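You operate a simulated robot arm through the tools that you are given. There is no shell and no other tool. Be economical: measure what you need, move in short steps, check, and stop when the job is done.

You run a simulated two-armed robot. Do the job below in one go: nothing can be reset, and whatever is moved stays where it is left.

JOB
Dust the round plate, set the black ring on it and turn the plate to B.
Fine: dust with the red rag and put it back; take the ring that lies by the black base; hold the red plate button down to free the plate; swing the yellow plate lever over it last.
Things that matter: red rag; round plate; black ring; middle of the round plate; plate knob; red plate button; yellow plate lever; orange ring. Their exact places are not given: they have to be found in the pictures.

Only the result counts: the job must be done as asked and must still hold three seconds after the hand-in. Knocking over, shifting, dropping, spilling or breaking anything else fails it.

ROBOT AND FRAMES
Two 7-joint arms with two-finger parallel grippers on one trunk, on a base that drives. Base frame: it is fixed to the floor where the robot stands at the start and does not move with it; the origin is under the middle of the robot, x ahead of it, y to its left, z up. Units: cm, degrees, N and s.
The left shoulder is at the start at [7, 13.3, 117.6], the right one opposite. With the tool pointing down near the work surface each hand reaches from about 10 to 64 cm from the robot's upright axis, wherever it stands, measured 20 degrees to its own side. Places, roughly: round plate [60, -30, 80]; middle of the round plate [60, -30, 90]; plate knob [60, -40, 90]; red plate button [40, -40, 90]; yellow plate lever [40, -20, 90]. Payload 1.57 kg a hand.
The TCP of each hand is the grasp point between the finger pads, 3 cm short of the fingertips. In the tool frame z runs along the fingers and y along their closing line. The gripper opens to 8 cm. The fingers are 1.7 cm wide and 1.2 cm thick; the gripper's body (4 by 8.2 cm) begins 8 cm behind the TCP.
Orientation is told as [roll, pitch, yaw] about the base's x, y, z axes, in that order, counted from this pose: with the fingers straight down and closing along the base's y, the tool's x points along the base's -x, its y along +y and its z along -z.

CONTROLS
- The arms move only by the tool nudge_tool. It takes "left_motion", "right_motion" or both (then of equal length, played together; a hand with none holds still); each is a list of rows, each an object of numbers (a shift or turn left out is 0, a gripper value left out holds the last): "dx", "dy", "dz": the shift along the tool's x, y, z in units of 30 mm (1.0 is 30 mm); "wx", "wy", "wz": the turn, a rotation vector about the tool's x, y, z in units of 5 degrees (1.0 is 5 degrees); "claw": the opening, from 0 (shut) to 1 (fully open). In form: [{"dx": .., "dy": .., "dz": .., "wx": .., "wy": .., "wz": .., "claw": ..}, ...]. A call has 1 to 12 rows; each row shifts and turns the commanded pose from where the row before left it, along the tool's axes as they then stand. A call with a number of a shift or a turn outside -1 to 1 is refused whole. Rows are played at 5 a second. More than 5 cm and 8.6 degrees between two rows, or a gripper value outside its range, and nothing of the call is played. Where a pose cannot be reached the arm comes as near as it can. A force on the tool above 70 N (or 10 N above the force at the start of the call, whichever is more), or a blocked arm, ends the call early, and 0.2 s more pass. The fingers move at their own pace (about 15.3 cm/s each) and stop on an object; they squeeze with about 23 N. The grip force told is the motor's: it shows also when the fingers shut on nothing. Time passes only in rows, and 0.2 s behind the last, so rows that do not move let the fingers close. It gives the time, the measured TCP pose, the force on the tool (base axes), the opening and the grip force at its end, in the units of the frame above (readings bear some noise).
- Cameras (640 x 400 px; columns grow to the right, rows downward): "scene" is now at [12.04, -4.82, 139.95]; the picture's right is [-0.56, -0.83, 0.00], its down [-0.52, 0.35, -0.78] and it looks along [0.65, -0.44, -0.63] (base axes); focal length 276 px, centre (320, 200). "left" rides on the left gripper at [7.2, 0.7, -12.2] in its tool frame; the picture's right is [-0.09, 1.00, 0.00], its down [-0.84, -0.08, -0.54] and it looks along [-0.54, -0.05, 0.84] (tool axes); focal length 238 px, centre (320, 200). "right" rides on the right gripper at [7.2, -0.7, -12.2] in its tool frame; the picture's right is [0.09, 1.00, 0.00], its down [-0.84, 0.08, -0.54] and it looks along [-0.54, 0.05, 0.84] (tool axes); focal length 238 px, centre (320, 200).
- get_image(camera): a new picture of that camera. The clock stands still meanwhile.
- move_column(by): slides the trunk up (or, below 0, down) by that many cm; the arms and the scene camera ride with it, the base frame stays. It gives what a move gives, with no picture.
- base_move(legs): drives the robot by 1 to 6 legs, each [ahead, left, turn to the left] in cm, cm and degrees, along the robot's own axes; the way and the turn of a leg run together, so that a leg with both is an arc; at most 150 cm and 180 degrees a leg. The arms and the cameras ride along, it lands a little off, and it stops where it bumps. It gives what a move gives.
- turn_head(pan, tilt): turns the head with the scene camera to pan (to the left, within 86 degrees either way) and tilt (down, from -29 to 69), counted from straight ahead of the robot. It gives what a move gives.
- point_at(camera, pixels): there is no depth. For up to 12 entries [column, row, z] of the newest picture of that camera ("zoom" is the newest enlarged one), the place [x, y] in the base frame at which the ray of that pixel passes the height z, good to about 0.2 cm. The clock stands still meanwhile.
- inspect(camera, box): a new picture of the part [left, top, right, bottom] of that camera's present view, enlarged. The clock stands still meanwhile.
- hand_in(): hands the job in; it is judged then, once.

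Keep the steps short. Do not move on a guess: measure, check each grasp and each placing, and mend mistakes. In all there are 80 turns and 58 pictures (those below and enlarged ones count). Leave the grippers open and the arms clear of the work at the hand-in unless told otherwise, and finish with a single line.

The tools are called by a JSON object that holds its "method" and its "body". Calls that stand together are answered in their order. nudge_tool: Moves the arms, as the interface text tells. Its arguments: {"type":"object","properties":{"left_motion":{"type":"array","items":{"type":"object","properties":{"dx":{"type":"number"},"dy":{"type":"number"},"dz":{"type":"number"},"wx":{"type":"number"},"wy":{"type":"number"},"wz":{"type":"number"},"claw":{"type":"number"}}}},"right_motion":{"type":"array","items":{"type":"object","properties":{"dx":{"type":"number"},"dy":{"type":"number"},"dz":{"type":"number"},"wx":{"type":"number"},"wy":{"type":"number"},"wz":{"type":"number"},"claw":{"type":"number"}}}}},"required":[]} The other tools are called the same way: move_column (by) slides the trunk up or down; base_move (legs) drives the base; turn_head (pan, tilt) turns the head that bears the scene camera; get_image (camera) takes a picture; point_at (camera, pixels) gives the place at which the rays of pixels pass given heights; inspect (camera, box) takes an enlarged picture of a part of a camera's view; hand_in () hands the job in.

At the start:

```text
t: 0.0
left_tool_pos: [44.14, -3.75, 120.06]
left_tcp_rot: [0.1, 0.0, 0.1]
left_wrist_force: [0.6, 0.6, -1.0]
left_gripper_width: 8.01
left_grip_force: 0.0
right_tool_pos: [35.83, -39.54, 114.45]
right_tcp_rot: [0.1, 0.0, 0.0]
right_wrist_force: [0.2, -0.5, -0.1]
right_gripper_width: 8.0
right_grip_force: 0.0
trunk travel left (down, up): [-75.0, 19.0]
robot x, y, heading: [0.26, 0.21, -0.3]
head pan, tilt: [-34.2, 38.8]
```

scene: 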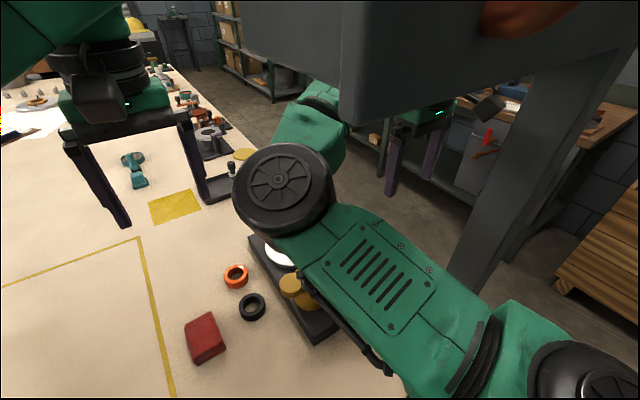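
right: 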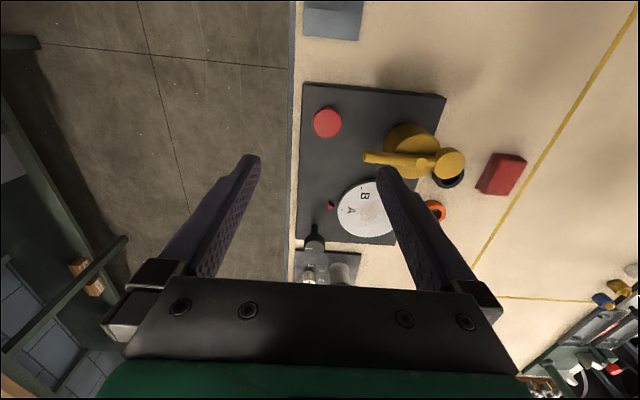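
left: 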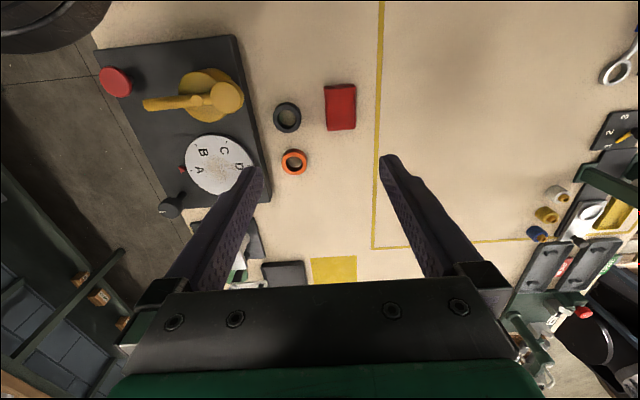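

The left camera sees the whole fixture; I enlarge it.

{"method": "inspect", "body": {"camera": "left", "box": [80, 30, 400, 230]}}

{"method": "inspect", "body": {"camera": "right", "box": [280, 70, 540, 290]}}

```text
2.00 times, centred on (240, 130) of left
```

zoom: 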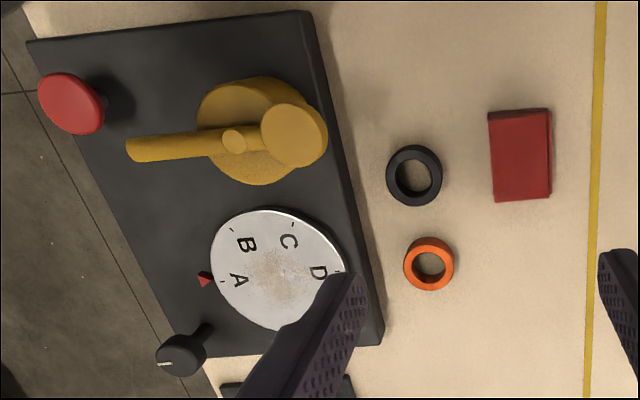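

```text
1.82 times, centred on (410, 180) of right
```

zoom: 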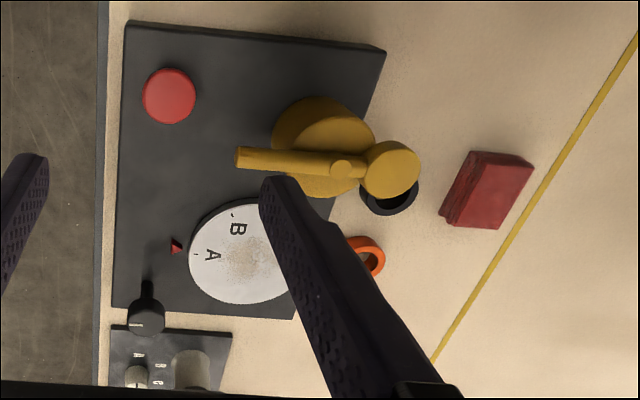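

I triangulate the main parts with both hand cameras, at two heights each.

{"method": "point_at", "body": {"camera": "left", "pixels": [[115, 81, 80], [115, 81, 90], [220, 165, 80], [220, 165, 90], [196, 107, 90], [229, 97, 95], [287, 117, 81], [293, 162, 81], [341, 107, 83], [170, 208, 90], [170, 208, 85], [183, 169, 82]]}}

{"method": "point_at", "body": {"camera": "right", "pixels": [[327, 123, 80], [327, 123, 90], [367, 211, 80], [367, 211, 90], [418, 166, 90], [449, 163, 95], [449, 180, 81], [437, 211, 81], [502, 173, 83], [313, 242, 90], [313, 242, 85], [332, 206, 82]]}}

```text
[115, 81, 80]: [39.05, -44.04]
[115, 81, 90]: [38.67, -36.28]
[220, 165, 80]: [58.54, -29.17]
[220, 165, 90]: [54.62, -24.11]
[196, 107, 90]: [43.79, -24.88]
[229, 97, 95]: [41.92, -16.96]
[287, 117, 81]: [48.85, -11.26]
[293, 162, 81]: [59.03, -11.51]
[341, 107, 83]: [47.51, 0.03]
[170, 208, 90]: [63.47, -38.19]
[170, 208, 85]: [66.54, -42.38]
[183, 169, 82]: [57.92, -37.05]
```

```text
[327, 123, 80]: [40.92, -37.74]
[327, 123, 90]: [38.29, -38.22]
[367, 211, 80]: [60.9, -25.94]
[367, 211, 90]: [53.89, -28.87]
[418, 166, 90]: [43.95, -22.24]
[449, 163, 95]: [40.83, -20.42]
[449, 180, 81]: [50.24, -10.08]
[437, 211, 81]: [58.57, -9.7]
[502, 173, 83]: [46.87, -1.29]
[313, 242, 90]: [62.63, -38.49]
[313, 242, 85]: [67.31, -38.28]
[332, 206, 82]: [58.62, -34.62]
```

Next I look at the table edge and the room to drive to the right.

{"method": "turn_head", "body": {"pan": 0, "tilt": 65}}

{"method": "get_image", "body": {"camera": "scene"}}

{"method": "turn_head", "body": {"pan": -80, "tilt": 55}}

{"method": "get_image", "body": {"camera": "scene"}}

```text
t: 1.0
left_tool_pos: [44.13, -3.78, 120.22]
left_tcp_rot: [0.1, -0.1, 0.0]
left_wrist_force: [0.1, 0.5, 0.7]
left_gripper_width: 7.98
left_grip_force: 0.0
right_tool_pos: [35.91, -39.48, 114.4]
right_tcp_rot: [0.0, 0.0, 0.1]
right_wrist_force: [-0.4, -0.4, 0.4]
right_gripper_width: 7.99
right_grip_force: 0.1
trunk travel left (down, up): [-75.0, 19.0]
robot x, y, heading: [-0.13, -0.08, 0.2]
head pan, tilt: [0.0, 65.0]
```

```text
52 pictures are left
```

scene: 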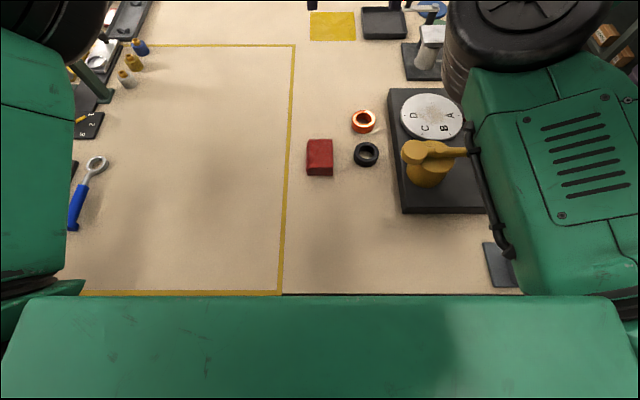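

```text
t: 2.5
left_tool_pos: [44.2, -3.86, 120.11]
left_tcp_rot: [0.1, 0.0, 0.0]
left_wrist_force: [0.3, 0.3, -0.1]
left_gripper_width: 8.02
left_grip_force: 0.1
right_tool_pos: [35.76, -39.54, 114.51]
right_tcp_rot: [-0.1, 0.0, 0.0]
right_wrist_force: [0.0, -0.1, -0.7]
right_gripper_width: 8.0
right_grip_force: 0.1
trunk travel left (down, up): [-75.0, 19.0]
robot x, y, heading: [-0.01, -0.17, -0.2]
head pan, tilt: [-80.0, 55.0]
```

```text
51 pictures are left
```

scene: 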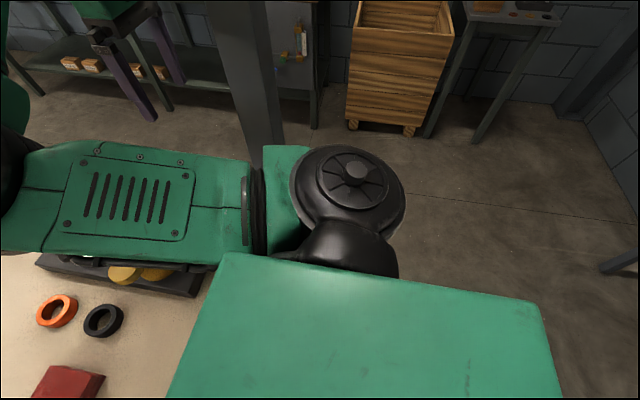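

A grey post stands to the right, so I look higher before driving that way.

{"method": "turn_head", "body": {"pan": -65, "tilt": 10}}

{"method": "get_image", "body": {"camera": "scene"}}

```text
t: 3.6
left_tool_pos: [44.15, -3.81, 120.27]
left_tcp_rot: [0.0, -0.1, 0.0]
left_wrist_force: [-0.3, 0.8, -0.6]
left_gripper_width: 7.98
left_grip_force: 0.1
right_tool_pos: [35.91, -39.42, 114.36]
right_tcp_rot: [0.0, 0.1, 0.1]
right_wrist_force: [0.3, -0.5, -0.1]
right_gripper_width: 8.0
right_grip_force: 0.0
trunk travel left (down, up): [-75.0, 19.0]
robot x, y, heading: [0.27, -0.15, 0.0]
head pan, tilt: [-65.0, 10.0]
```

```text
50 pictures are left
```

scene: 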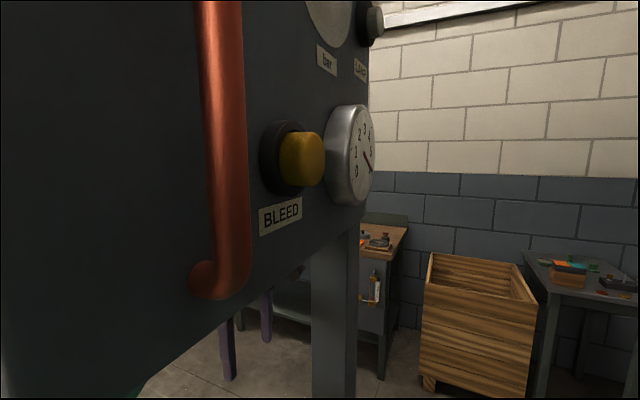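

A panel on a post hangs near the right arm. I lower the trunk by 8 cm so that the change of view gives its distance.

{"method": "move_column", "body": {"by": -8}}

{"method": "get_image", "body": {"camera": "scene"}}

```text
t: 4.8
left_tool_pos: [44.22, -3.74, 112.25]
left_tcp_rot: [-0.1, 0.0, 0.0]
left_wrist_force: [2.0, 0.2, 0.2]
left_gripper_width: 8.0
left_grip_force: 0.0
right_tool_pos: [35.83, -39.53, 106.4]
right_tcp_rot: [0.0, 0.0, 0.0]
right_wrist_force: [-0.1, 0.1, -0.3]
right_gripper_width: 7.99
right_grip_force: 0.0
trunk travel left (down, up): [-67.0, 27.0]
robot x, y, heading: [0.42, 0.04, 0.2]
head pan, tilt: [-65.0, 10.0]
```

```text
49 pictures are left
```

scene: 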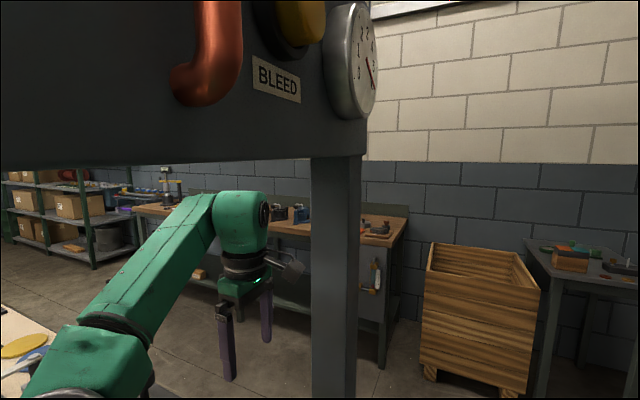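

The panel's bottom is at z≈131 and its post stands near (21,-35), left of which the right arm passes. I will do the rag and ring from here with the right hand, so I move the left hand off to the left and bring the right one towards the rag.

{"method": "nudge_tool", "body": {"left_motion": [{"dy": 1}, {"dy": 1}, {"dy": 1}, {"dy": 1}, {"dy": 1}, {"dy": 1}, {"dy": 1}, {"dy": 1}, {"dy": 1}, {"dx": 0.3}], "right_motion": [{"dz": 0}, {"dz": 0}, {"dy": 1}, {"dy": 1}, {"dy": 1}, {"dy": 1}, {"dy": 1}, {"dy": 1}, {"dy": 1}, {"dy": 1}]}}

{"method": "turn_head", "body": {"pan": -20, "tilt": 45}}

{"method": "get_image", "body": {"camera": "right"}}

{"method": "get_image", "body": {"camera": "scene"}}

```text
t: 7.0
left_tool_pos: [43.13, 23.16, 112.11]
left_tcp_rot: [0.0, 0.0, 0.0]
left_wrist_force: [0.3, -0.8, -0.3]
left_gripper_width: 7.98
left_grip_force: 0.1
right_tool_pos: [36.02, -37.34, 106.71]
right_tcp_rot: [-0.1, 0.1, 0.1]
right_wrist_force: [-0.2, 0.1, 0.3]
right_gripper_width: 8.0
right_grip_force: 0.0
right hand out of reach, approached as far as the arm can: row 3, 4, 5, 6, 7, 8, 9, 10
trunk travel left (down, up): [-67.0, 27.0]
robot x, y, heading: [0.15, -0.14, -0.1]
head pan, tilt: [-65.0, 10.0]
```

```text
t: 8.1
left_tool_pos: [43.32, 23.24, 112.2]
left_tcp_rot: [0.0, 0.0, 0.1]
left_wrist_force: [0.4, 0.5, 0.1]
left_gripper_width: 7.97
left_grip_force: 0.1
right_tool_pos: [36.12, -37.37, 106.61]
right_tcp_rot: [0.1, -0.1, 0.0]
right_wrist_force: [0.1, 0.3, -0.2]
right_gripper_width: 8.01
right_grip_force: 0.1
trunk travel left (down, up): [-67.0, 27.0]
robot x, y, heading: [0.07, 0.22, -0.2]
head pan, tilt: [-20.0, 45.0]
```

```text
48 pictures are left
```

right: 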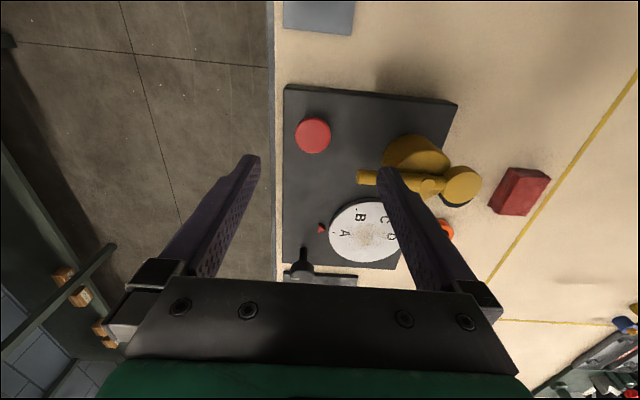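

```text
47 pictures are left
```

scene: 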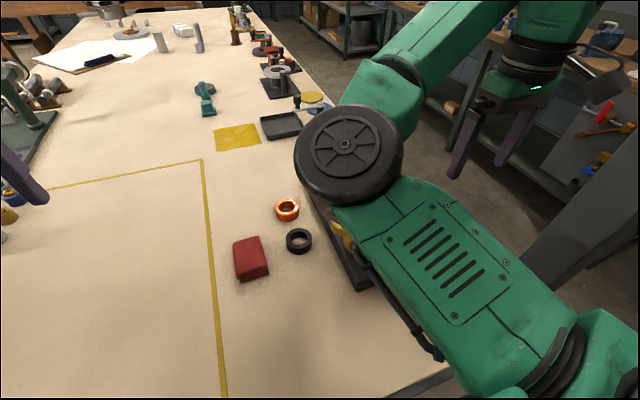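

The right hand stops short; its elbow is folded in to the left. I try stretching it ahead first and then moving left.

{"method": "nudge_tool", "body": {"right_motion": [{"dx": -1}, {"dx": -1}, {"dx": -1}, {"dx": -1}, {"dx": -0.5, "dy": 1}, {"dy": 1}, {"dy": 1}, {"dy": 1}, {"dy": 1}, {"dy": 1}]}}

{"method": "get_image", "body": {"camera": "scene"}}

```text
t: 10.3
left_tool_pos: [43.33, 23.17, 112.19]
left_tcp_rot: [0.0, -0.1, 0.0]
left_wrist_force: [-0.1, 0.1, 0.1]
left_gripper_width: 7.98
left_grip_force: 0.1
right_tool_pos: [49.57, -29.72, 106.52]
right_tcp_rot: [0.1, 0.0, 0.0]
right_wrist_force: [-0.5, 0.5, -0.2]
right_gripper_width: 8.02
right_grip_force: 0.0
right hand out of reach, approached as far as the arm can: row 7, 8, 9, 10
trunk travel left (down, up): [-67.0, 27.0]
robot x, y, heading: [0.18, -0.39, -0.0]
head pan, tilt: [-20.0, 45.0]
```

```text
46 pictures are left
```

scene: 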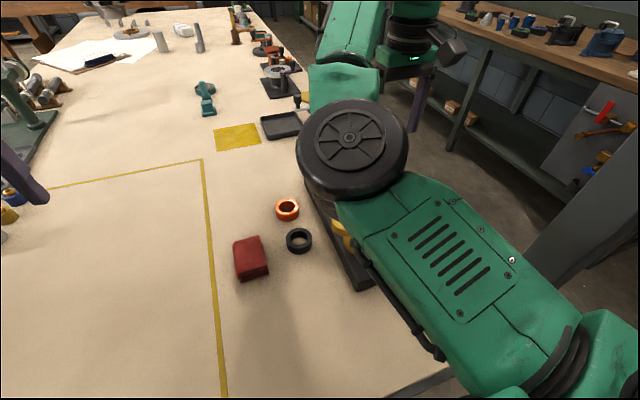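

It stopped again with the upper arm unmoved; the wrist may be at its limit. I try turning the hand by 30° and then moving left.

{"method": "nudge_tool", "body": {"right_motion": [{"wz": -1}, {"wz": -1}, {"wz": -1}, {"wz": -1}, {"wz": -1}, {"wz": -1}, {"dy": 0.87, "dx": -0.5}, {"dy": 0.87, "dx": -0.5}, {"dy": 0.87, "dx": -0.5}]}}

```text
t: 12.3
left_tool_pos: [43.27, 23.25, 112.23]
left_tcp_rot: [-0.1, 0.0, 0.0]
left_wrist_force: [-0.4, -0.9, -0.1]
left_gripper_width: 8.01
left_grip_force: 0.0
right_tool_pos: [49.59, -29.77, 106.52]
right_tcp_rot: [0.1, 0.1, 30.0]
right_wrist_force: [-0.4, -0.1, 0.0]
right_gripper_width: 8.0
right_grip_force: 0.1
right hand out of reach, approached as far as the arm can: row 7, 8, 9
trunk travel left (down, up): [-67.0, 27.0]
robot x, y, heading: [-0.08, -0.15, 0.0]
head pan, tilt: [-20.0, 45.0]
```

Turning the hand did not help. I look at the right arm and the panel to see what holds it.

{"method": "turn_head", "body": {"pan": -45, "tilt": 15}}

{"method": "get_image", "body": {"camera": "scene"}}

{"method": "get_image", "body": {"camera": "left"}}

```text
t: 13.3
left_tool_pos: [43.3, 23.22, 112.13]
left_tcp_rot: [0.0, 0.0, 0.0]
left_wrist_force: [-0.5, 0.4, -0.1]
left_gripper_width: 8.01
left_grip_force: 0.0
right_tool_pos: [49.57, -29.72, 106.49]
right_tcp_rot: [0.0, 0.0, 30.0]
right_wrist_force: [-0.2, -0.6, -0.7]
right_gripper_width: 7.99
right_grip_force: 0.0
trunk travel left (down, up): [-67.0, 27.0]
robot x, y, heading: [0.07, 0.22, 0.0]
head pan, tilt: [-45.0, 15.0]
```

```text
45 pictures are left
```

scene: 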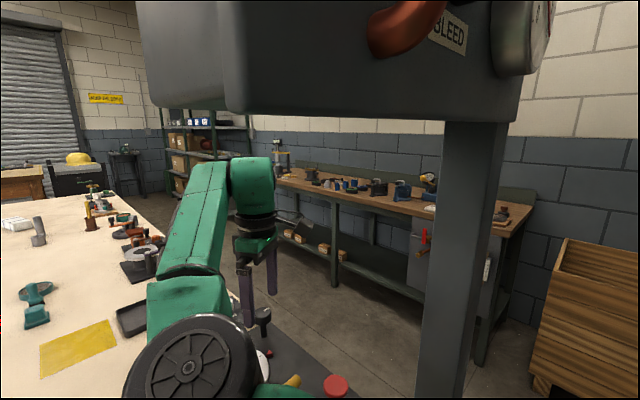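

```text
44 pictures are left
```

left: 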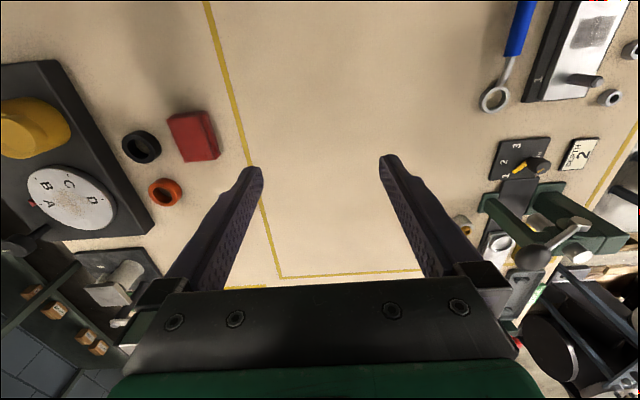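

The right elbow lies to the left of its hand. Stretching the arm far ahead may let it unfold to the other side, so I turn the hand back, go out to x≈62, then move left.

{"method": "nudge_tool", "body": {"right_motion": [{"wz": 1}, {"wz": 1}, {"wz": 1}, {"wz": 1}, {"wz": 1}, {"wz": 1}, {"dx": -1}, {"dx": -1}, {"dx": -1}, {"dx": -1}, {"dy": 1}, {"dy": 1}]}}

{"method": "point_at", "body": {"camera": "right", "pixels": [[274, 60, 80], [277, 150, 80], [281, 270, 80], [345, 35, 80], [352, 0, 80], [287, 5, 80]]}}

```text
t: 15.9
left_tool_pos: [43.24, 23.24, 112.24]
left_tcp_rot: [-0.1, -0.1, 0.0]
left_wrist_force: [0.0, 0.9, 0.7]
left_gripper_width: 8.01
left_grip_force: 0.1
right_tool_pos: [56.66, -23.66, 106.65]
right_tcp_rot: [0.0, 0.0, -0.1]
right_wrist_force: [-0.4, -0.2, -0.7]
right_gripper_width: 7.98
right_grip_force: 0.0
right hand out of reach, approached as far as the arm can: row 9, 10
trunk travel left (down, up): [-67.0, 27.0]
robot x, y, heading: [-0.02, 0.04, 0.1]
head pan, tilt: [-45.0, 15.0]
```

```text
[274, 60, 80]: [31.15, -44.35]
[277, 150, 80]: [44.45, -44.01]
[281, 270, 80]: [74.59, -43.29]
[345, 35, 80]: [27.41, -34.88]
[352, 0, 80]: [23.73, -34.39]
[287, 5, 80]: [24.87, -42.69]
```

At full stretch the left motion works now; I continue left.

{"method": "nudge_tool", "body": {"right_motion": [{"dy": 1}, {"dy": 1}, {"dy": 1}, {"dy": 1}, {"dy": 1}, {"dy": 1}, {"dx": 1}, {"dx": 1}, {"dx": 1}]}}

{"method": "get_image", "body": {"camera": "scene"}}

```text
t: 17.9
left_tool_pos: [43.19, 23.26, 112.25]
left_tcp_rot: [0.0, 0.0, 0.0]
left_wrist_force: [0.7, -1.2, 0.2]
left_gripper_width: 7.98
left_grip_force: 0.0
right_tool_pos: [56.61, -8.23, 107.29]
right_tcp_rot: [1.0, -0.5, -2.1]
right_wrist_force: [0.2, 0.6, -0.5]
right_gripper_width: 8.0
right_grip_force: 0.1
right hand out of reach, approached as far as the arm can: row 6, 7, 8, 9
trunk travel left (down, up): [-67.0, 27.0]
robot x, y, heading: [0.26, 0.51, -0.0]
head pan, tilt: [-45.0, 15.0]
```

```text
43 pictures are left
```

scene: 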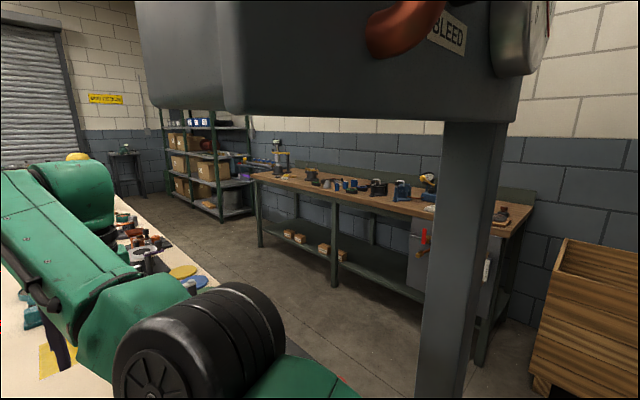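

The elbow has moved to the right side. I ease the hand back toward the robot and a little right.

{"method": "nudge_tool", "body": {"right_motion": [{"dy": -0.6}, {"dy": -0.6}, {"dx": 0.7, "dy": -0.3}, {"dx": 1}, {"dx": 1}, {"dx": 1}]}}

```text
t: 19.3
left_tool_pos: [43.16, 23.25, 112.13]
left_tcp_rot: [0.0, 0.0, 0.0]
left_wrist_force: [-0.3, -0.2, -0.2]
left_gripper_width: 8.02
left_grip_force: 0.0
right_tool_pos: [55.58, -12.99, 108.84]
right_tcp_rot: [0.0, 0.1, 0.0]
right_wrist_force: [0.4, 0.0, 0.3]
right_gripper_width: 7.98
right_grip_force: 0.1
right hand out of reach, approached as far as the arm can: row 3, 4, 5, 6
trunk travel left (down, up): [-67.0, 27.0]
robot x, y, heading: [0.21, 0.06, 0.0]
head pan, tilt: [-45.0, 15.0]
```

Near the work surface the arm should have more room, so I lower the hand to z≈95, above the rings (82), and retry.

{"method": "nudge_tool", "body": {"right_motion": [{"dz": 1}, {"dz": 1}, {"dz": 1}, {"dz": 1}, {"dz": 0.6}, {"dy": 0.7}, {"dy": 0.8}, {"dy": 0.8}, {"dx": 1}, {"dx": 1}]}}

```text
t: 21.5
left_tool_pos: [43.26, 23.34, 112.19]
left_tcp_rot: [0.0, 0.0, 0.0]
left_wrist_force: [0.3, 0.3, -0.4]
left_gripper_width: 8.0
left_grip_force: 0.1
right_tool_pos: [56.96, -5.33, 94.74]
right_tcp_rot: [0.0, 0.1, 0.0]
right_wrist_force: [0.0, -0.7, -0.7]
right_gripper_width: 8.01
right_grip_force: 0.1
right hand out of reach, approached as far as the arm can: row 1, 2, 3, 9, 10
trunk travel left (down, up): [-67.0, 27.0]
robot x, y, heading: [0.13, -0.09, -0.0]
head pan, tilt: [-45.0, 15.0]
```

It only swings about a still upper arm. I test going farther out at this height and to the right.

{"method": "nudge_tool", "body": {"right_motion": [{"dx": -1}, {"dx": -1}, {"dy": -1}, {"dy": -1}, {"dy": -1}, {"dx": 1}, {"dx": 1}, {"dx": 1}]}}

{"method": "turn_head", "body": {"pan": -35, "tilt": 50}}

{"method": "get_image", "body": {"camera": "scene"}}

```text
t: 23.3
left_tool_pos: [43.27, 23.21, 112.21]
left_tcp_rot: [0.0, 0.0, 0.0]
left_wrist_force: [-0.1, 0.5, -0.7]
left_gripper_width: 8.0
left_grip_force: 0.0
right_tool_pos: [58.98, -14.63, 94.61]
right_tcp_rot: [0.0, 0.0, 0.0]
right_wrist_force: [0.5, -0.7, 0.3]
right_gripper_width: 7.99
right_grip_force: 0.0
right hand out of reach, approached as far as the arm can: row 1, 2, 6, 7, 8
trunk travel left (down, up): [-67.0, 27.0]
robot x, y, heading: [0.16, -0.19, -0.1]
head pan, tilt: [-45.0, 15.0]
```

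```text
t: 24.3
left_tool_pos: [43.2, 23.28, 112.35]
left_tcp_rot: [-0.1, 0.0, 0.0]
left_wrist_force: [-0.3, 0.2, 0.4]
left_gripper_width: 8.01
left_grip_force: 0.1
right_tool_pos: [58.9, -14.6, 94.62]
right_tcp_rot: [0.0, 0.0, 0.1]
right_wrist_force: [-0.7, -0.6, -0.2]
right_gripper_width: 7.98
right_grip_force: 0.0
trunk travel left (down, up): [-67.0, 27.0]
robot x, y, heading: [-0.11, 0.13, -0.0]
head pan, tilt: [-35.0, 50.0]
```

```text
42 pictures are left
```

scene: 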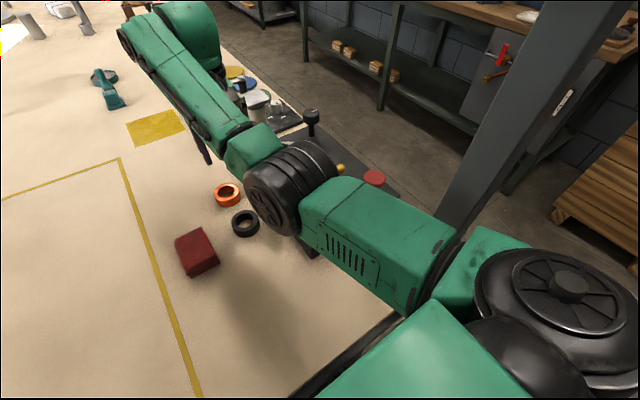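

The arm is stretched almost straight here, where 3 cm retreats may fail. I try small retreats.

{"method": "nudge_tool", "body": {"right_motion": [{"dx": 0.15}, {"dx": 0.15}, {"dx": 0.2}, {"dx": 0.2}, {"dx": 0.3}, {"dx": 0.3}, {"dx": 0.4}, {"dx": 0.5}, {"dx": 0.6}, {"dx": 0.6}]}}

```text
t: 26.5
left_tool_pos: [43.28, 23.12, 112.24]
left_tcp_rot: [0.1, 0.0, -0.1]
left_wrist_force: [0.2, 0.2, -0.2]
left_gripper_width: 7.99
left_grip_force: 0.0
right_tool_pos: [56.63, -15.6, 93.36]
right_tcp_rot: [0.0, 0.0, 0.0]
right_wrist_force: [0.2, -1.0, 1.5]
right_gripper_width: 8.02
right_grip_force: 0.0
right hand out of reach, approached as far as the arm can: row 5, 6, 7, 8, 9, 10
trunk travel left (down, up): [-67.0, 27.0]
robot x, y, heading: [0.05, 0.16, -0.1]
head pan, tilt: [-35.0, 50.0]
```

The hand seems to swing on a circle about a still elbow, and straight is near y≈-14. I go to the left of that, then retreat in small steps.

{"method": "nudge_tool", "body": {"right_motion": [{"dy": 1}, {"dy": 1}, {"dy": 1}, {"dy": 1}, {"dx": 0.2, "dy": 0.4}, {"dx": 0.2, "dy": 0.4}, {"dx": 0.3, "dy": 0.3}, {"dx": 0.3, "dy": 0.3}, {"dx": 0.4, "dy": 0.2}, {"dx": 0.4, "dy": 0.2}, {"dx": 0.5}, {"dx": 0.5}]}}

{"method": "get_image", "body": {"camera": "scene"}}

```text
t: 29.1
left_tool_pos: [43.39, 23.29, 112.31]
left_tcp_rot: [0.1, 0.1, -0.2]
left_wrist_force: [0.4, -0.5, 0.1]
left_gripper_width: 8.0
left_grip_force: 0.1
right_tool_pos: [55.57, -0.97, 93.21]
right_tcp_rot: [0.1, 0.1, 0.0]
right_wrist_force: [-0.5, 0.5, 0.8]
right_gripper_width: 7.99
right_grip_force: 0.0
right hand out of reach, approached as far as the arm can: row 1, 7, 8, 9, 10, 11, 12
trunk travel left (down, up): [-67.0, 27.0]
robot x, y, heading: [-0.61, 0.13, 0.0]
head pan, tilt: [-35.0, 50.0]
```

```text
41 pictures are left
```

scene: 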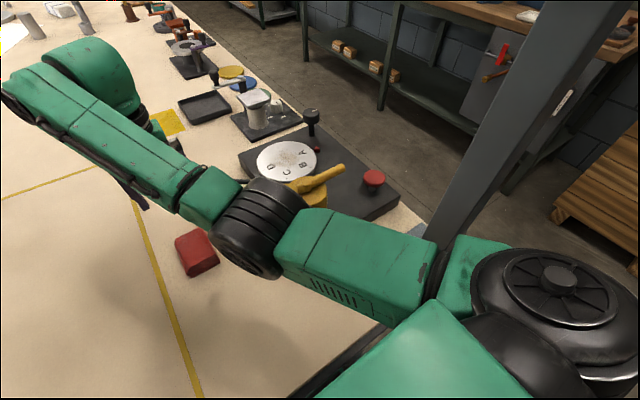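

The plate's A is at the red marker (317,148). The right arm is cramped beside the post, and the table's right side (edge y≈-44) gives both arms a better place. I back off 50 cm to check the arm in the open and look around.

{"method": "base_move", "body": {"legs": [[-50, 0, 0]]}}

{"method": "nudge_tool", "body": {"right_motion": [{"dx": 0.3}, {"dx": 0.5}, {"dx": 0.6}, {"dx": 0.6}, {"dx": 0.6}, {"dx": 0.6}]}}

{"method": "turn_head", "body": {"pan": -70, "tilt": 30}}

{"method": "get_image", "body": {"camera": "scene"}}

```text
t: 32.0
left_tool_pos: [-6.77, 23.22, 112.18]
left_tcp_rot: [0.0, 0.0, 0.2]
left_wrist_force: [0.3, 0.0, 0.0]
left_gripper_width: 8.02
left_grip_force: 0.1
right_tool_pos: [5.84, -0.74, 93.16]
right_tcp_rot: [0.0, 0.1, 0.1]
right_wrist_force: [0.2, -0.1, 0.8]
right_gripper_width: 8.01
right_grip_force: 0.1
trunk travel left (down, up): [-67.0, 27.0]
robot x, y, heading: [-49.55, 0.03, 0.5]
head pan, tilt: [-35.0, 50.0]
```

```text
t: 33.4
left_tool_pos: [-6.74, 23.28, 112.16]
left_tcp_rot: [0.0, 0.0, 0.2]
left_wrist_force: [0.6, -0.1, -0.6]
left_gripper_width: 8.02
left_grip_force: 0.1
right_tool_pos: [5.88, -0.58, 93.23]
right_tcp_rot: [-0.1, -0.1, 0.1]
right_wrist_force: [0.6, -0.4, 0.0]
right_gripper_width: 7.98
right_grip_force: 0.0
right hand out of reach, approached as far as the arm can: row 1, 2, 3, 4, 5, 6
trunk travel left (down, up): [-67.0, 27.0]
robot x, y, heading: [-49.97, -0.19, 0.2]
head pan, tilt: [-35.0, 50.0]
```

```text
t: 34.5
left_tool_pos: [-6.81, 23.24, 112.14]
left_tcp_rot: [0.0, -0.1, 0.3]
left_wrist_force: [-0.8, 0.4, 0.0]
left_gripper_width: 7.99
left_grip_force: 0.0
right_tool_pos: [5.71, -0.72, 93.11]
right_tcp_rot: [0.1, 0.0, 0.2]
right_wrist_force: [0.4, 0.5, -0.9]
right_gripper_width: 8.0
right_grip_force: 0.0
trunk travel left (down, up): [-67.0, 27.0]
robot x, y, heading: [-50.08, -0.3, 0.2]
head pan, tilt: [-70.0, 30.0]
```

```text
40 pictures are left
```

scene: 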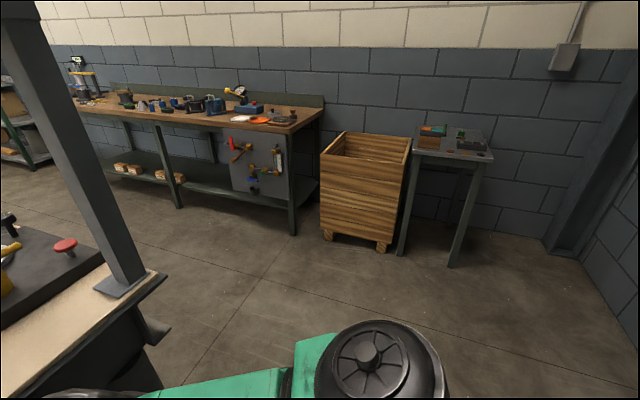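

The floor at the right is free. The arm is just stretched straight here, off the table edge, so I try bending it upward: raise the hand, then retreat.

{"method": "nudge_tool", "body": {"right_motion": [{"dz": -1}, {"dz": -1}, {"dz": -1}, {"dz": -1}, {"dz": -1}, {"dz": -1}, {"dx": 0.5}, {"dx": 0.5}, {"dx": 0.7}, {"dx": 0.7}, {"dx": 1}, {"dx": 1}]}}

{"method": "turn_head", "body": {"pan": -20, "tilt": 35}}

{"method": "get_image", "body": {"camera": "scene"}}

```text
t: 37.0
left_tool_pos: [-6.75, 23.27, 112.22]
left_tcp_rot: [0.0, 0.0, 0.2]
left_wrist_force: [0.2, 0.4, -0.6]
left_gripper_width: 8.0
left_grip_force: 0.0
right_tool_pos: [2.66, -2.57, 112.24]
right_tcp_rot: [0.2, 0.1, -0.2]
right_wrist_force: [1.0, -0.3, 0.2]
right_gripper_width: 7.97
right_grip_force: 0.0
right hand out of reach, approached as far as the arm can: row 1, 5, 6, 7, 8, 9, 10, 11, 12
trunk travel left (down, up): [-67.0, 27.0]
robot x, y, heading: [-49.74, -0.16, 0.3]
head pan, tilt: [-70.0, 30.0]
```

```text
t: 38.2
left_tool_pos: [-6.66, 23.2, 112.13]
left_tcp_rot: [0.0, 0.0, 0.2]
left_wrist_force: [0.4, 0.1, 0.5]
left_gripper_width: 8.03
left_grip_force: 0.1
right_tool_pos: [2.75, -2.67, 112.24]
right_tcp_rot: [0.0, 0.1, 0.0]
right_wrist_force: [-0.8, 1.1, -0.2]
right_gripper_width: 8.01
right_grip_force: 0.0
trunk travel left (down, up): [-67.0, 27.0]
robot x, y, heading: [-50.2, 0.14, 0.3]
head pan, tilt: [-20.0, 35.0]
```

```text
39 pictures are left
```

scene: 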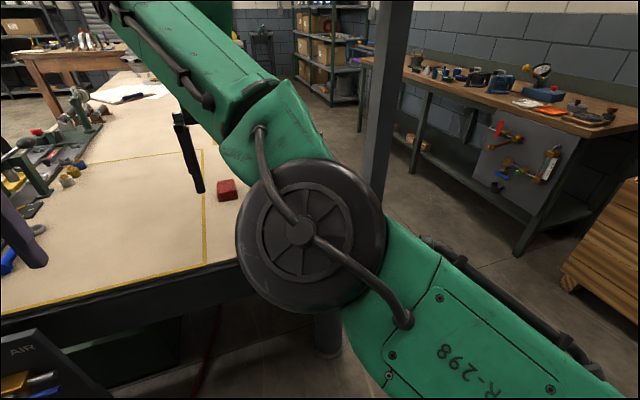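

The elbow has rolled so that it should now bend the forearm downward. I try going down and back together.

{"method": "nudge_tool", "body": {"right_motion": [{"dz": 0.6}, {"dz": 0.6}, {"dz": 0.7, "dx": 0.2}, {"dz": 0.7, "dx": 0.4}, {"dz": 0.7, "dx": 0.5}, {"dz": 0.5, "dx": 0.7}, {"dz": 0.5, "dx": 0.7}, {"dx": 1}, {"dx": 1}, {"dx": 1}]}}

{"method": "get_image", "body": {"camera": "scene"}}

```text
t: 40.4
left_tool_pos: [-6.69, 23.29, 112.23]
left_tcp_rot: [0.0, 0.1, 0.2]
left_wrist_force: [-0.7, 0.0, -0.6]
left_gripper_width: 8.01
left_grip_force: 0.1
right_tool_pos: [5.34, -2.37, 105.95]
right_tcp_rot: [0.0, 0.1, 0.1]
right_wrist_force: [0.0, -0.3, 0.6]
right_gripper_width: 7.98
right_grip_force: 0.0
right hand out of reach, approached as far as the arm can: row 1, 2, 3, 4, 5, 6, 7, 8, 9, 10
trunk travel left (down, up): [-67.0, 27.0]
robot x, y, heading: [-49.47, -0.07, 0.3]
head pan, tilt: [-20.0, 35.0]
```

```text
38 pictures are left
```

scene: 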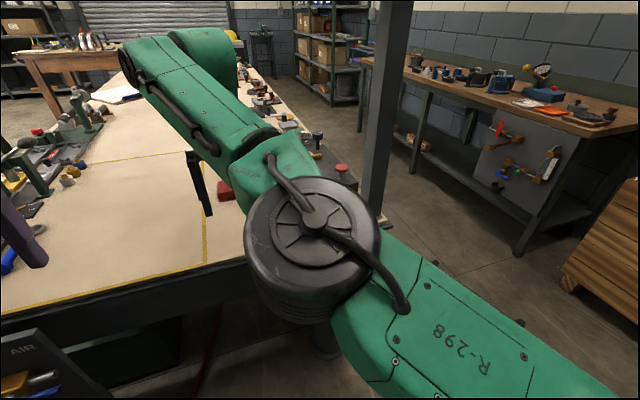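

Now the elbow's other face (R-298) turns up, so the forearm should bend to the left. I try left with a small retreat.

{"method": "nudge_tool", "body": {"right_motion": [{"dy": 0.7}, {"dy": 0.7}, {"dy": 0.7, "dx": 0.2}, {"dy": 0.7, "dx": 0.4}, {"dy": 0.7, "dx": 0.5}, {"dy": 0.6, "dx": 0.6}, {"dx": 0.8}, {"dx": 0.8}, {"dx": 0.8}]}}

{"method": "get_image", "body": {"camera": "scene"}}

```text
t: 42.4
left_tool_pos: [-6.72, 23.24, 112.3]
left_tcp_rot: [0.0, 0.0, 0.2]
left_wrist_force: [-0.6, -0.8, 0.3]
left_gripper_width: 7.99
left_grip_force: 0.1
right_tool_pos: [-7.39, 8.71, 105.87]
right_tcp_rot: [0.0, 0.1, 0.3]
right_wrist_force: [0.6, -0.7, -0.2]
right_gripper_width: 8.0
right_grip_force: 0.0
right hand out of reach, approached as far as the arm can: row 2
trunk travel left (down, up): [-67.0, 27.0]
robot x, y, heading: [-49.66, 0.39, 0.5]
head pan, tilt: [-20.0, 35.0]
```

```text
37 pictures are left
```

scene: 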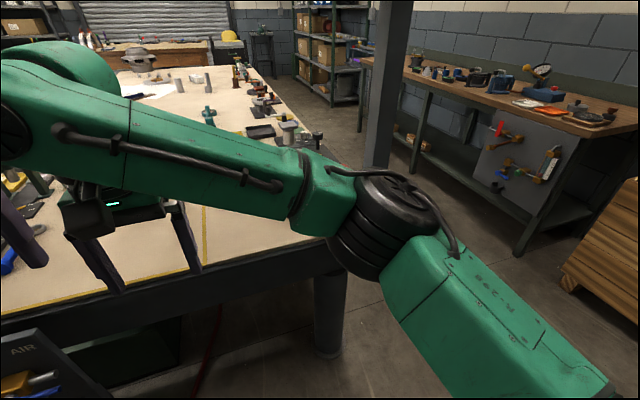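

The right arm is free now: its elbow is out and the hand obeyed. I pull the left hand in and up, then drive back to the table front, a little left and turned 15° left so that the right upper arm clears the post.

{"method": "nudge_tool", "body": {"left_motion": [{"dx": 1}, {"dx": 1}, {"dx": 1}, {"dx": 1}, {"dz": -1}, {"dz": -1}]}}

{"method": "base_move", "body": {"legs": [[0, 12, 0], [0, 0, 15], [45.5, -12.2, 0]]}}

{"method": "turn_head", "body": {"pan": -45, "tilt": 50}}

{"method": "get_image", "body": {"camera": "scene"}}

{"method": "get_image", "body": {"camera": "right"}}

```text
t: 43.8
left_tool_pos: [-18.7, 23.04, 118.03]
left_tcp_rot: [0.1, 0.0, 0.2]
left_wrist_force: [-1.1, -0.1, 0.8]
left_gripper_width: 7.99
left_grip_force: 0.1
right_tool_pos: [-7.41, 8.59, 106.0]
right_tcp_rot: [0.1, 0.0, 0.1]
right_wrist_force: [0.0, -0.4, 0.1]
right_gripper_width: 8.01
right_grip_force: 0.1
trunk travel left (down, up): [-67.0, 27.0]
robot x, y, heading: [-49.87, -0.19, 0.4]
head pan, tilt: [-20.0, 35.0]
```

```text
t: 48.4
left_tool_pos: [21.8, 42.48, 118.06]
left_tcp_rot: [0.1, 0.0, 15.0]
left_wrist_force: [0.3, 0.2, 0.9]
left_gripper_width: 8.01
left_grip_force: 0.1
right_tool_pos: [36.26, 31.39, 105.98]
right_tcp_rot: [0.0, 0.0, 15.1]
right_wrist_force: [-0.2, 0.0, -0.1]
right_gripper_width: 7.98
right_grip_force: 0.2
trunk travel left (down, up): [-67.0, 27.0]
robot x, y, heading: [-2.43, 12.09, 15.0]
head pan, tilt: [-20.0, 35.0]
```

```text
t: 49.3
left_tool_pos: [21.75, 42.59, 118.05]
left_tcp_rot: [0.1, 0.0, 15.1]
left_wrist_force: [-0.4, 0.4, -0.3]
left_gripper_width: 8.0
left_grip_force: 0.1
right_tool_pos: [36.33, 31.43, 105.93]
right_tcp_rot: [-0.1, 0.1, 15.0]
right_wrist_force: [1.8, 0.1, -0.3]
right_gripper_width: 7.99
right_grip_force: 0.0
trunk travel left (down, up): [-67.0, 27.0]
robot x, y, heading: [-2.56, 11.85, 14.9]
head pan, tilt: [-45.0, 50.0]
```

```text
36 pictures are left
```

scene: 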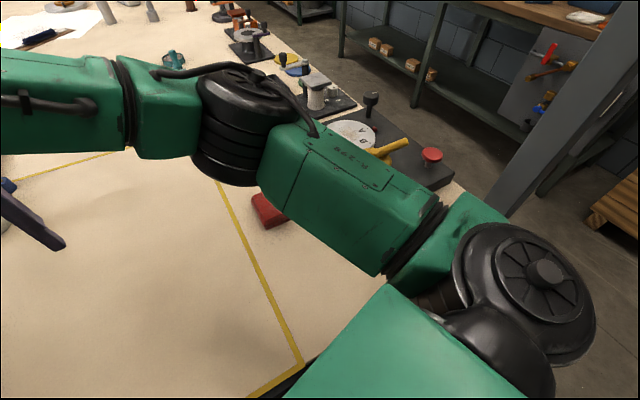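

```text
35 pictures are left
```

right: 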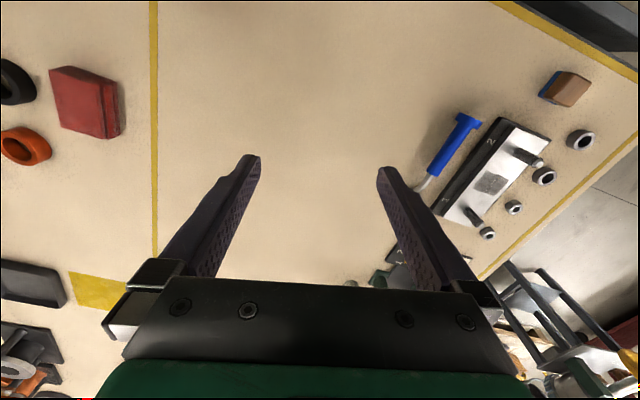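

Hand free. I turn it to yaw 0 and move it towards the rag at about (47,-1).

{"method": "nudge_tool", "body": {"right_motion": [{"wz": 1}, {"wz": 1}, {"wz": 1}, {"dy": -1, "dx": -0.33}, {"dy": -1, "dx": -0.33}, {"dy": -1, "dx": -0.33}, {"dy": -1, "dx": -0.33}, {"dy": -1, "dx": -0.33}, {"dy": -1, "dx": -0.33}, {"dy": -1, "dx": -0.33}, {"dy": -1, "dx": -0.33}, {"dy": -1, "dx": -0.33}]}}

{"method": "get_image", "body": {"camera": "right"}}

{"method": "get_image", "body": {"camera": "scene"}}

```text
t: 51.9
left_tool_pos: [21.76, 42.51, 118.17]
left_tcp_rot: [0.0, 0.0, 15.0]
left_wrist_force: [0.5, -0.1, -0.1]
left_gripper_width: 8.02
left_grip_force: 0.1
right_tool_pos: [45.22, 4.23, 106.04]
right_tcp_rot: [0.1, 0.0, 0.1]
right_wrist_force: [0.1, 0.7, -0.9]
right_gripper_width: 8.01
right_grip_force: 0.1
trunk travel left (down, up): [-67.0, 27.0]
robot x, y, heading: [-2.61, 12.22, 14.9]
head pan, tilt: [-45.0, 50.0]
```

```text
34 pictures are left
```

right: 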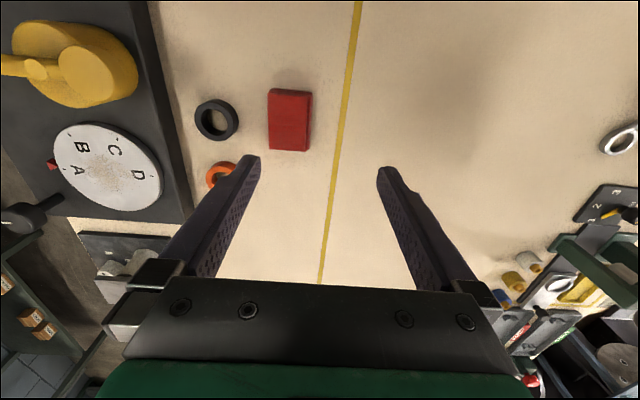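

```text
33 pictures are left
```

scene: 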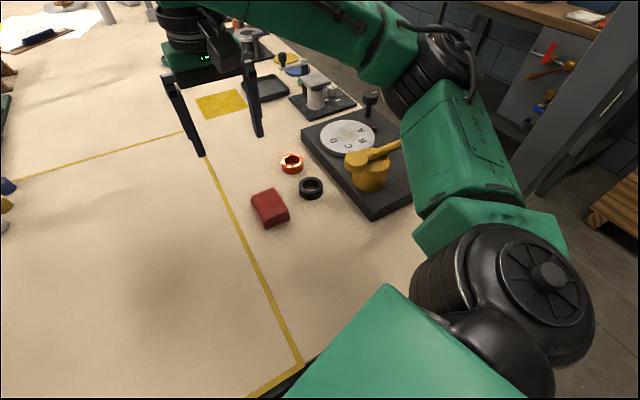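

Clear view. I enlarge rag and rings for measuring.

{"method": "inspect", "body": {"camera": "right", "box": [180, 70, 340, 170]}}

{"method": "inspect", "body": {"camera": "scene", "box": [230, 100, 430, 230]}}

```text
4.00 times, centred on (260, 120) of right
```

zoom: 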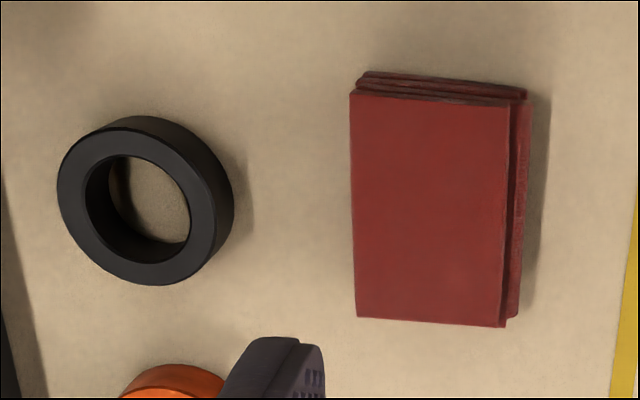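

```text
3.08 times, centred on (330, 165) of scene
```

zoom: 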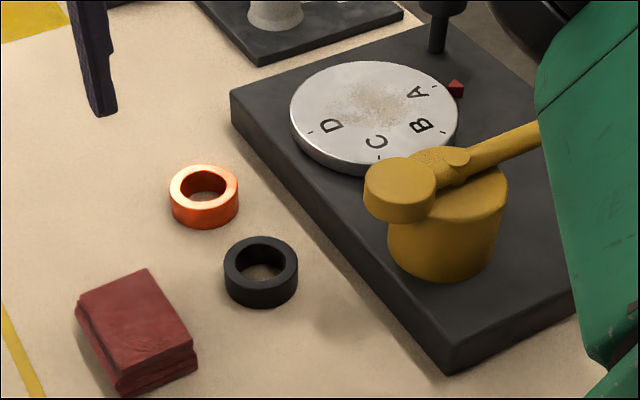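

{"method": "point_at", "body": {"camera": "right", "pixels": [[287.5, 122.4, 82], [287.5, 122.4, 84], [267.5, 93, 83], [307, 96, 83], [306, 151.2, 83], [269.2, 149.5, 83], [214.5, 121.8, 81], [214.5, 121.8, 83], [108, 168, 83], [108, 168, 86]]}}

{"method": "point_at", "body": {"camera": "scene", "pixels": [[269.5, 206, 82], [269.5, 206, 84], [311, 185, 81], [311, 185, 83], [348, 137, 83], [348, 137, 86]]}}

```text
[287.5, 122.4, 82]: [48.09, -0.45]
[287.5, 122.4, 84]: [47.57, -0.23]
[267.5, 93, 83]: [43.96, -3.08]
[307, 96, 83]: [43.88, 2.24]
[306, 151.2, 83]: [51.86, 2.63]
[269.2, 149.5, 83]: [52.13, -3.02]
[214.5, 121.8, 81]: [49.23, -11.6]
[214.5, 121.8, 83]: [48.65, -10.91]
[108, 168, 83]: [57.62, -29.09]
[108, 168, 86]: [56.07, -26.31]
```

```text
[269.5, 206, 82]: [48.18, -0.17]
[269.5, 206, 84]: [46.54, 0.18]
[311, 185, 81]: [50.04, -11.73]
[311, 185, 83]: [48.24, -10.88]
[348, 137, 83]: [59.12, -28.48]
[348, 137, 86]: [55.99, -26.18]
```

Rag centre (47.9,-0.35), top z≈82.3, 5.5 cm wide in y; ring at (48.8,-11.1); plate middle about (56,-26.3), z≈86. I go over the rag and down to TCP z≈83.7, then close.

{"method": "nudge_tool", "body": {"right_motion": [{"dx": -0.45, "dy": -0.76}, {"dx": -0.45, "dy": -0.76}, {"dz": 1}, {"dz": 1}, {"dz": 1}, {"dz": 1}, {"dz": 1}, {"dz": 1}, {"dz": 1}, {"dz": 0.4}]}}

{"method": "get_image", "body": {"camera": "right"}}

```text
t: 54.1
left_tool_pos: [21.85, 42.68, 118.06]
left_tcp_rot: [0.1, -0.1, 15.0]
left_wrist_force: [-0.3, 0.0, 0.1]
left_gripper_width: 7.99
left_grip_force: 0.1
right_tool_pos: [47.95, -0.09, 83.78]
right_tcp_rot: [0.1, -0.1, 0.0]
right_wrist_force: [-1.0, 0.1, 0.6]
right_gripper_width: 7.98
right_grip_force: 0.0
trunk travel left (down, up): [-67.0, 27.0]
robot x, y, heading: [-2.38, 12.19, 14.9]
head pan, tilt: [-45.0, 50.0]
```

```text
30 pictures are left
```

right: 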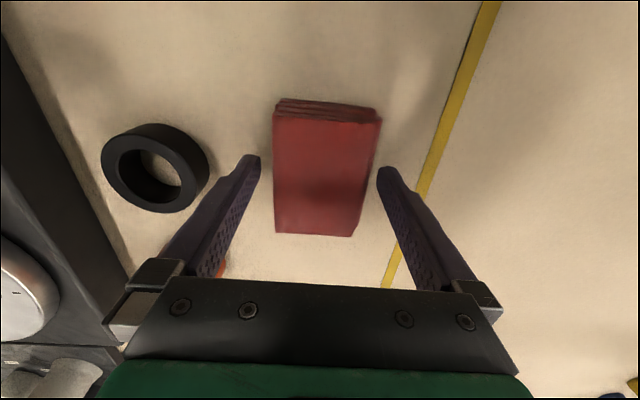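

The fingers straddle the rag. I close and lift by 6 cm.

{"method": "nudge_tool", "body": {"right_motion": [{"claw": 0}, {"claw": 0}, {"claw": 0}, {"claw": 0}, {"dz": -0.5, "claw": 0}, {"dz": -1, "claw": 0}, {"dz": -1, "claw": 0}]}}

{"method": "get_image", "body": {"camera": "right"}}

```text
t: 55.7
left_tool_pos: [21.72, 42.53, 117.95]
left_tcp_rot: [0.0, 0.0, 15.0]
left_wrist_force: [0.0, -0.7, 0.1]
left_gripper_width: 8.03
left_grip_force: 0.3
right_tool_pos: [47.89, -0.11, 91.4]
right_tcp_rot: [-0.1, 0.1, 0.0]
right_wrist_force: [-0.1, -0.5, 0.2]
right_gripper_width: 5.93
right_grip_force: 23.6
trunk travel left (down, up): [-67.0, 27.0]
robot x, y, heading: [-2.77, 11.98, 15.0]
head pan, tilt: [-45.0, 50.0]
```

```text
29 pictures are left
```

right: 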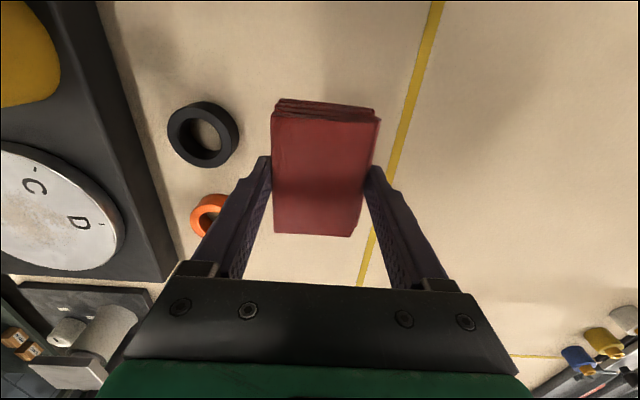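

Held at 5.9 cm width. I raise it to z≈100 and carry it over the plate middle.

{"method": "nudge_tool", "body": {"right_motion": [{"dz": -1}, {"dz": -1}, {"dz": -0.8}, {"dx": -0.3, "dy": -0.97}, {"dx": -0.3, "dy": -0.97}, {"dx": -0.3, "dy": -0.97}, {"dx": -0.3, "dy": -0.97}, {"dx": -0.3, "dy": -0.97}, {"dx": -0.3, "dy": -0.97}, {"dx": -0.3, "dy": -0.97}, {"dx": -0.3, "dy": -0.97}, {"dx": -0.3, "dy": -0.97}]}}

{"method": "get_image", "body": {"camera": "scene"}}

{"method": "get_image", "body": {"camera": "right"}}

```text
t: 58.3
left_tool_pos: [21.9, 42.48, 118.09]
left_tcp_rot: [0.0, 0.0, 14.9]
left_wrist_force: [-0.2, 0.2, 0.1]
left_gripper_width: 8.01
left_grip_force: 0.0
right_tool_pos: [56.08, -26.38, 99.44]
right_tcp_rot: [0.0, 0.1, 0.0]
right_wrist_force: [-1.2, 0.1, -1.5]
right_gripper_width: 5.9
right_grip_force: 23.0
trunk travel left (down, up): [-67.0, 27.0]
robot x, y, heading: [-2.5, 12.61, 14.8]
head pan, tilt: [-45.0, 50.0]
```

```text
28 pictures are left
```

scene: 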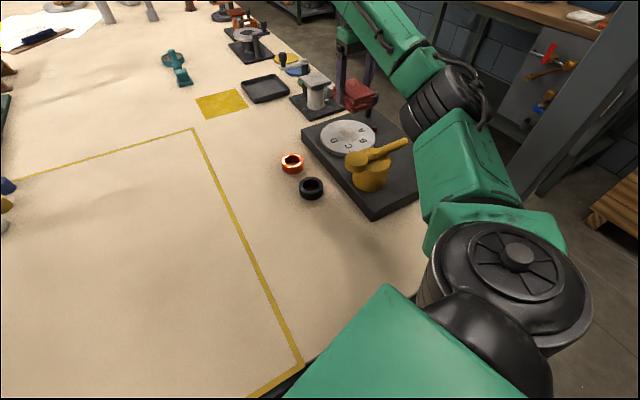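

```text
27 pictures are left
```

right: 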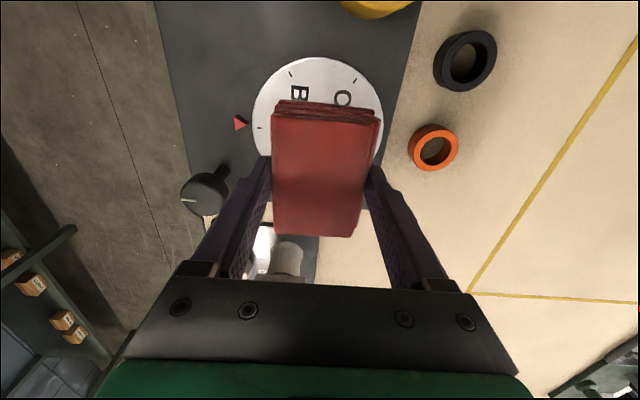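

Let me check the plate's rim in this picture for its centre.

{"method": "point_at", "body": {"camera": "right", "pixels": [[252, 118, 86], [383, 118, 86], [318, 57, 86], [318, 57, 84], [252, 118, 84], [383, 118, 84], [258, 128, 86], [240, 123, 84]]}}

{"method": "point_at", "body": {"camera": "scene", "pixels": [[319, 137, 86], [376, 137, 86], [348, 119, 86], [348, 157, 86], [348, 119, 84], [348, 157, 84]]}}

```text
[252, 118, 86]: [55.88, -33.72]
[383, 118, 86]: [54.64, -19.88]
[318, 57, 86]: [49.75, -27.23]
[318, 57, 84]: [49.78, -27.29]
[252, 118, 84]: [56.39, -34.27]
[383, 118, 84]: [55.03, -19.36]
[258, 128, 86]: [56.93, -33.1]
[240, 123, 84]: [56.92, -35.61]
```

```text
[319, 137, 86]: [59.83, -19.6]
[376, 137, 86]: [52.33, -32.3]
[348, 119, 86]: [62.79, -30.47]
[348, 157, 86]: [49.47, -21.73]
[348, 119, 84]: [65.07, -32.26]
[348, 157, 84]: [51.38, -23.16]
```

Plate centre ≈(56.3,-26.4), radius 7. I lower the rag to just above the plate and then in fine steps, reading the force.

{"method": "nudge_tool", "body": {"right_motion": [{"dz": 1}, {"dz": 1}, {"dz": 0.9}, {"dz": 0.15}, {"dz": 0.15}]}}

```text
t: 59.5
left_tool_pos: [21.91, 42.46, 118.13]
left_tcp_rot: [0.1, 0.0, 15.0]
left_wrist_force: [-0.5, 0.3, 0.1]
left_gripper_width: 8.0
left_grip_force: 0.1
right_tool_pos: [56.01, -26.46, 89.98]
right_tcp_rot: [0.0, 0.0, 0.0]
right_wrist_force: [0.6, 0.8, -0.5]
right_gripper_width: 5.91
right_grip_force: 22.9
trunk travel left (down, up): [-67.0, 27.0]
robot x, y, heading: [-2.37, 12.15, 14.8]
head pan, tilt: [-45.0, 50.0]
```

{"method": "nudge_tool", "body": {"right_motion": [{"dz": 0.1}, {"dz": 0.1}]}}

```text
t: 60.1
left_tool_pos: [21.79, 42.66, 118.09]
left_tcp_rot: [-0.1, 0.0, 15.0]
left_wrist_force: [-0.2, -0.2, -0.3]
left_gripper_width: 8.0
left_grip_force: 0.2
right_tool_pos: [55.96, -26.37, 89.57]
right_tcp_rot: [0.0, -0.1, 0.0]
right_wrist_force: [0.7, -1.3, 3.3]
right_gripper_width: 5.9
right_grip_force: 22.9
trunk travel left (down, up): [-67.0, 27.0]
robot x, y, heading: [-2.29, 12.14, 14.8]
head pan, tilt: [-45.0, 50.0]
```

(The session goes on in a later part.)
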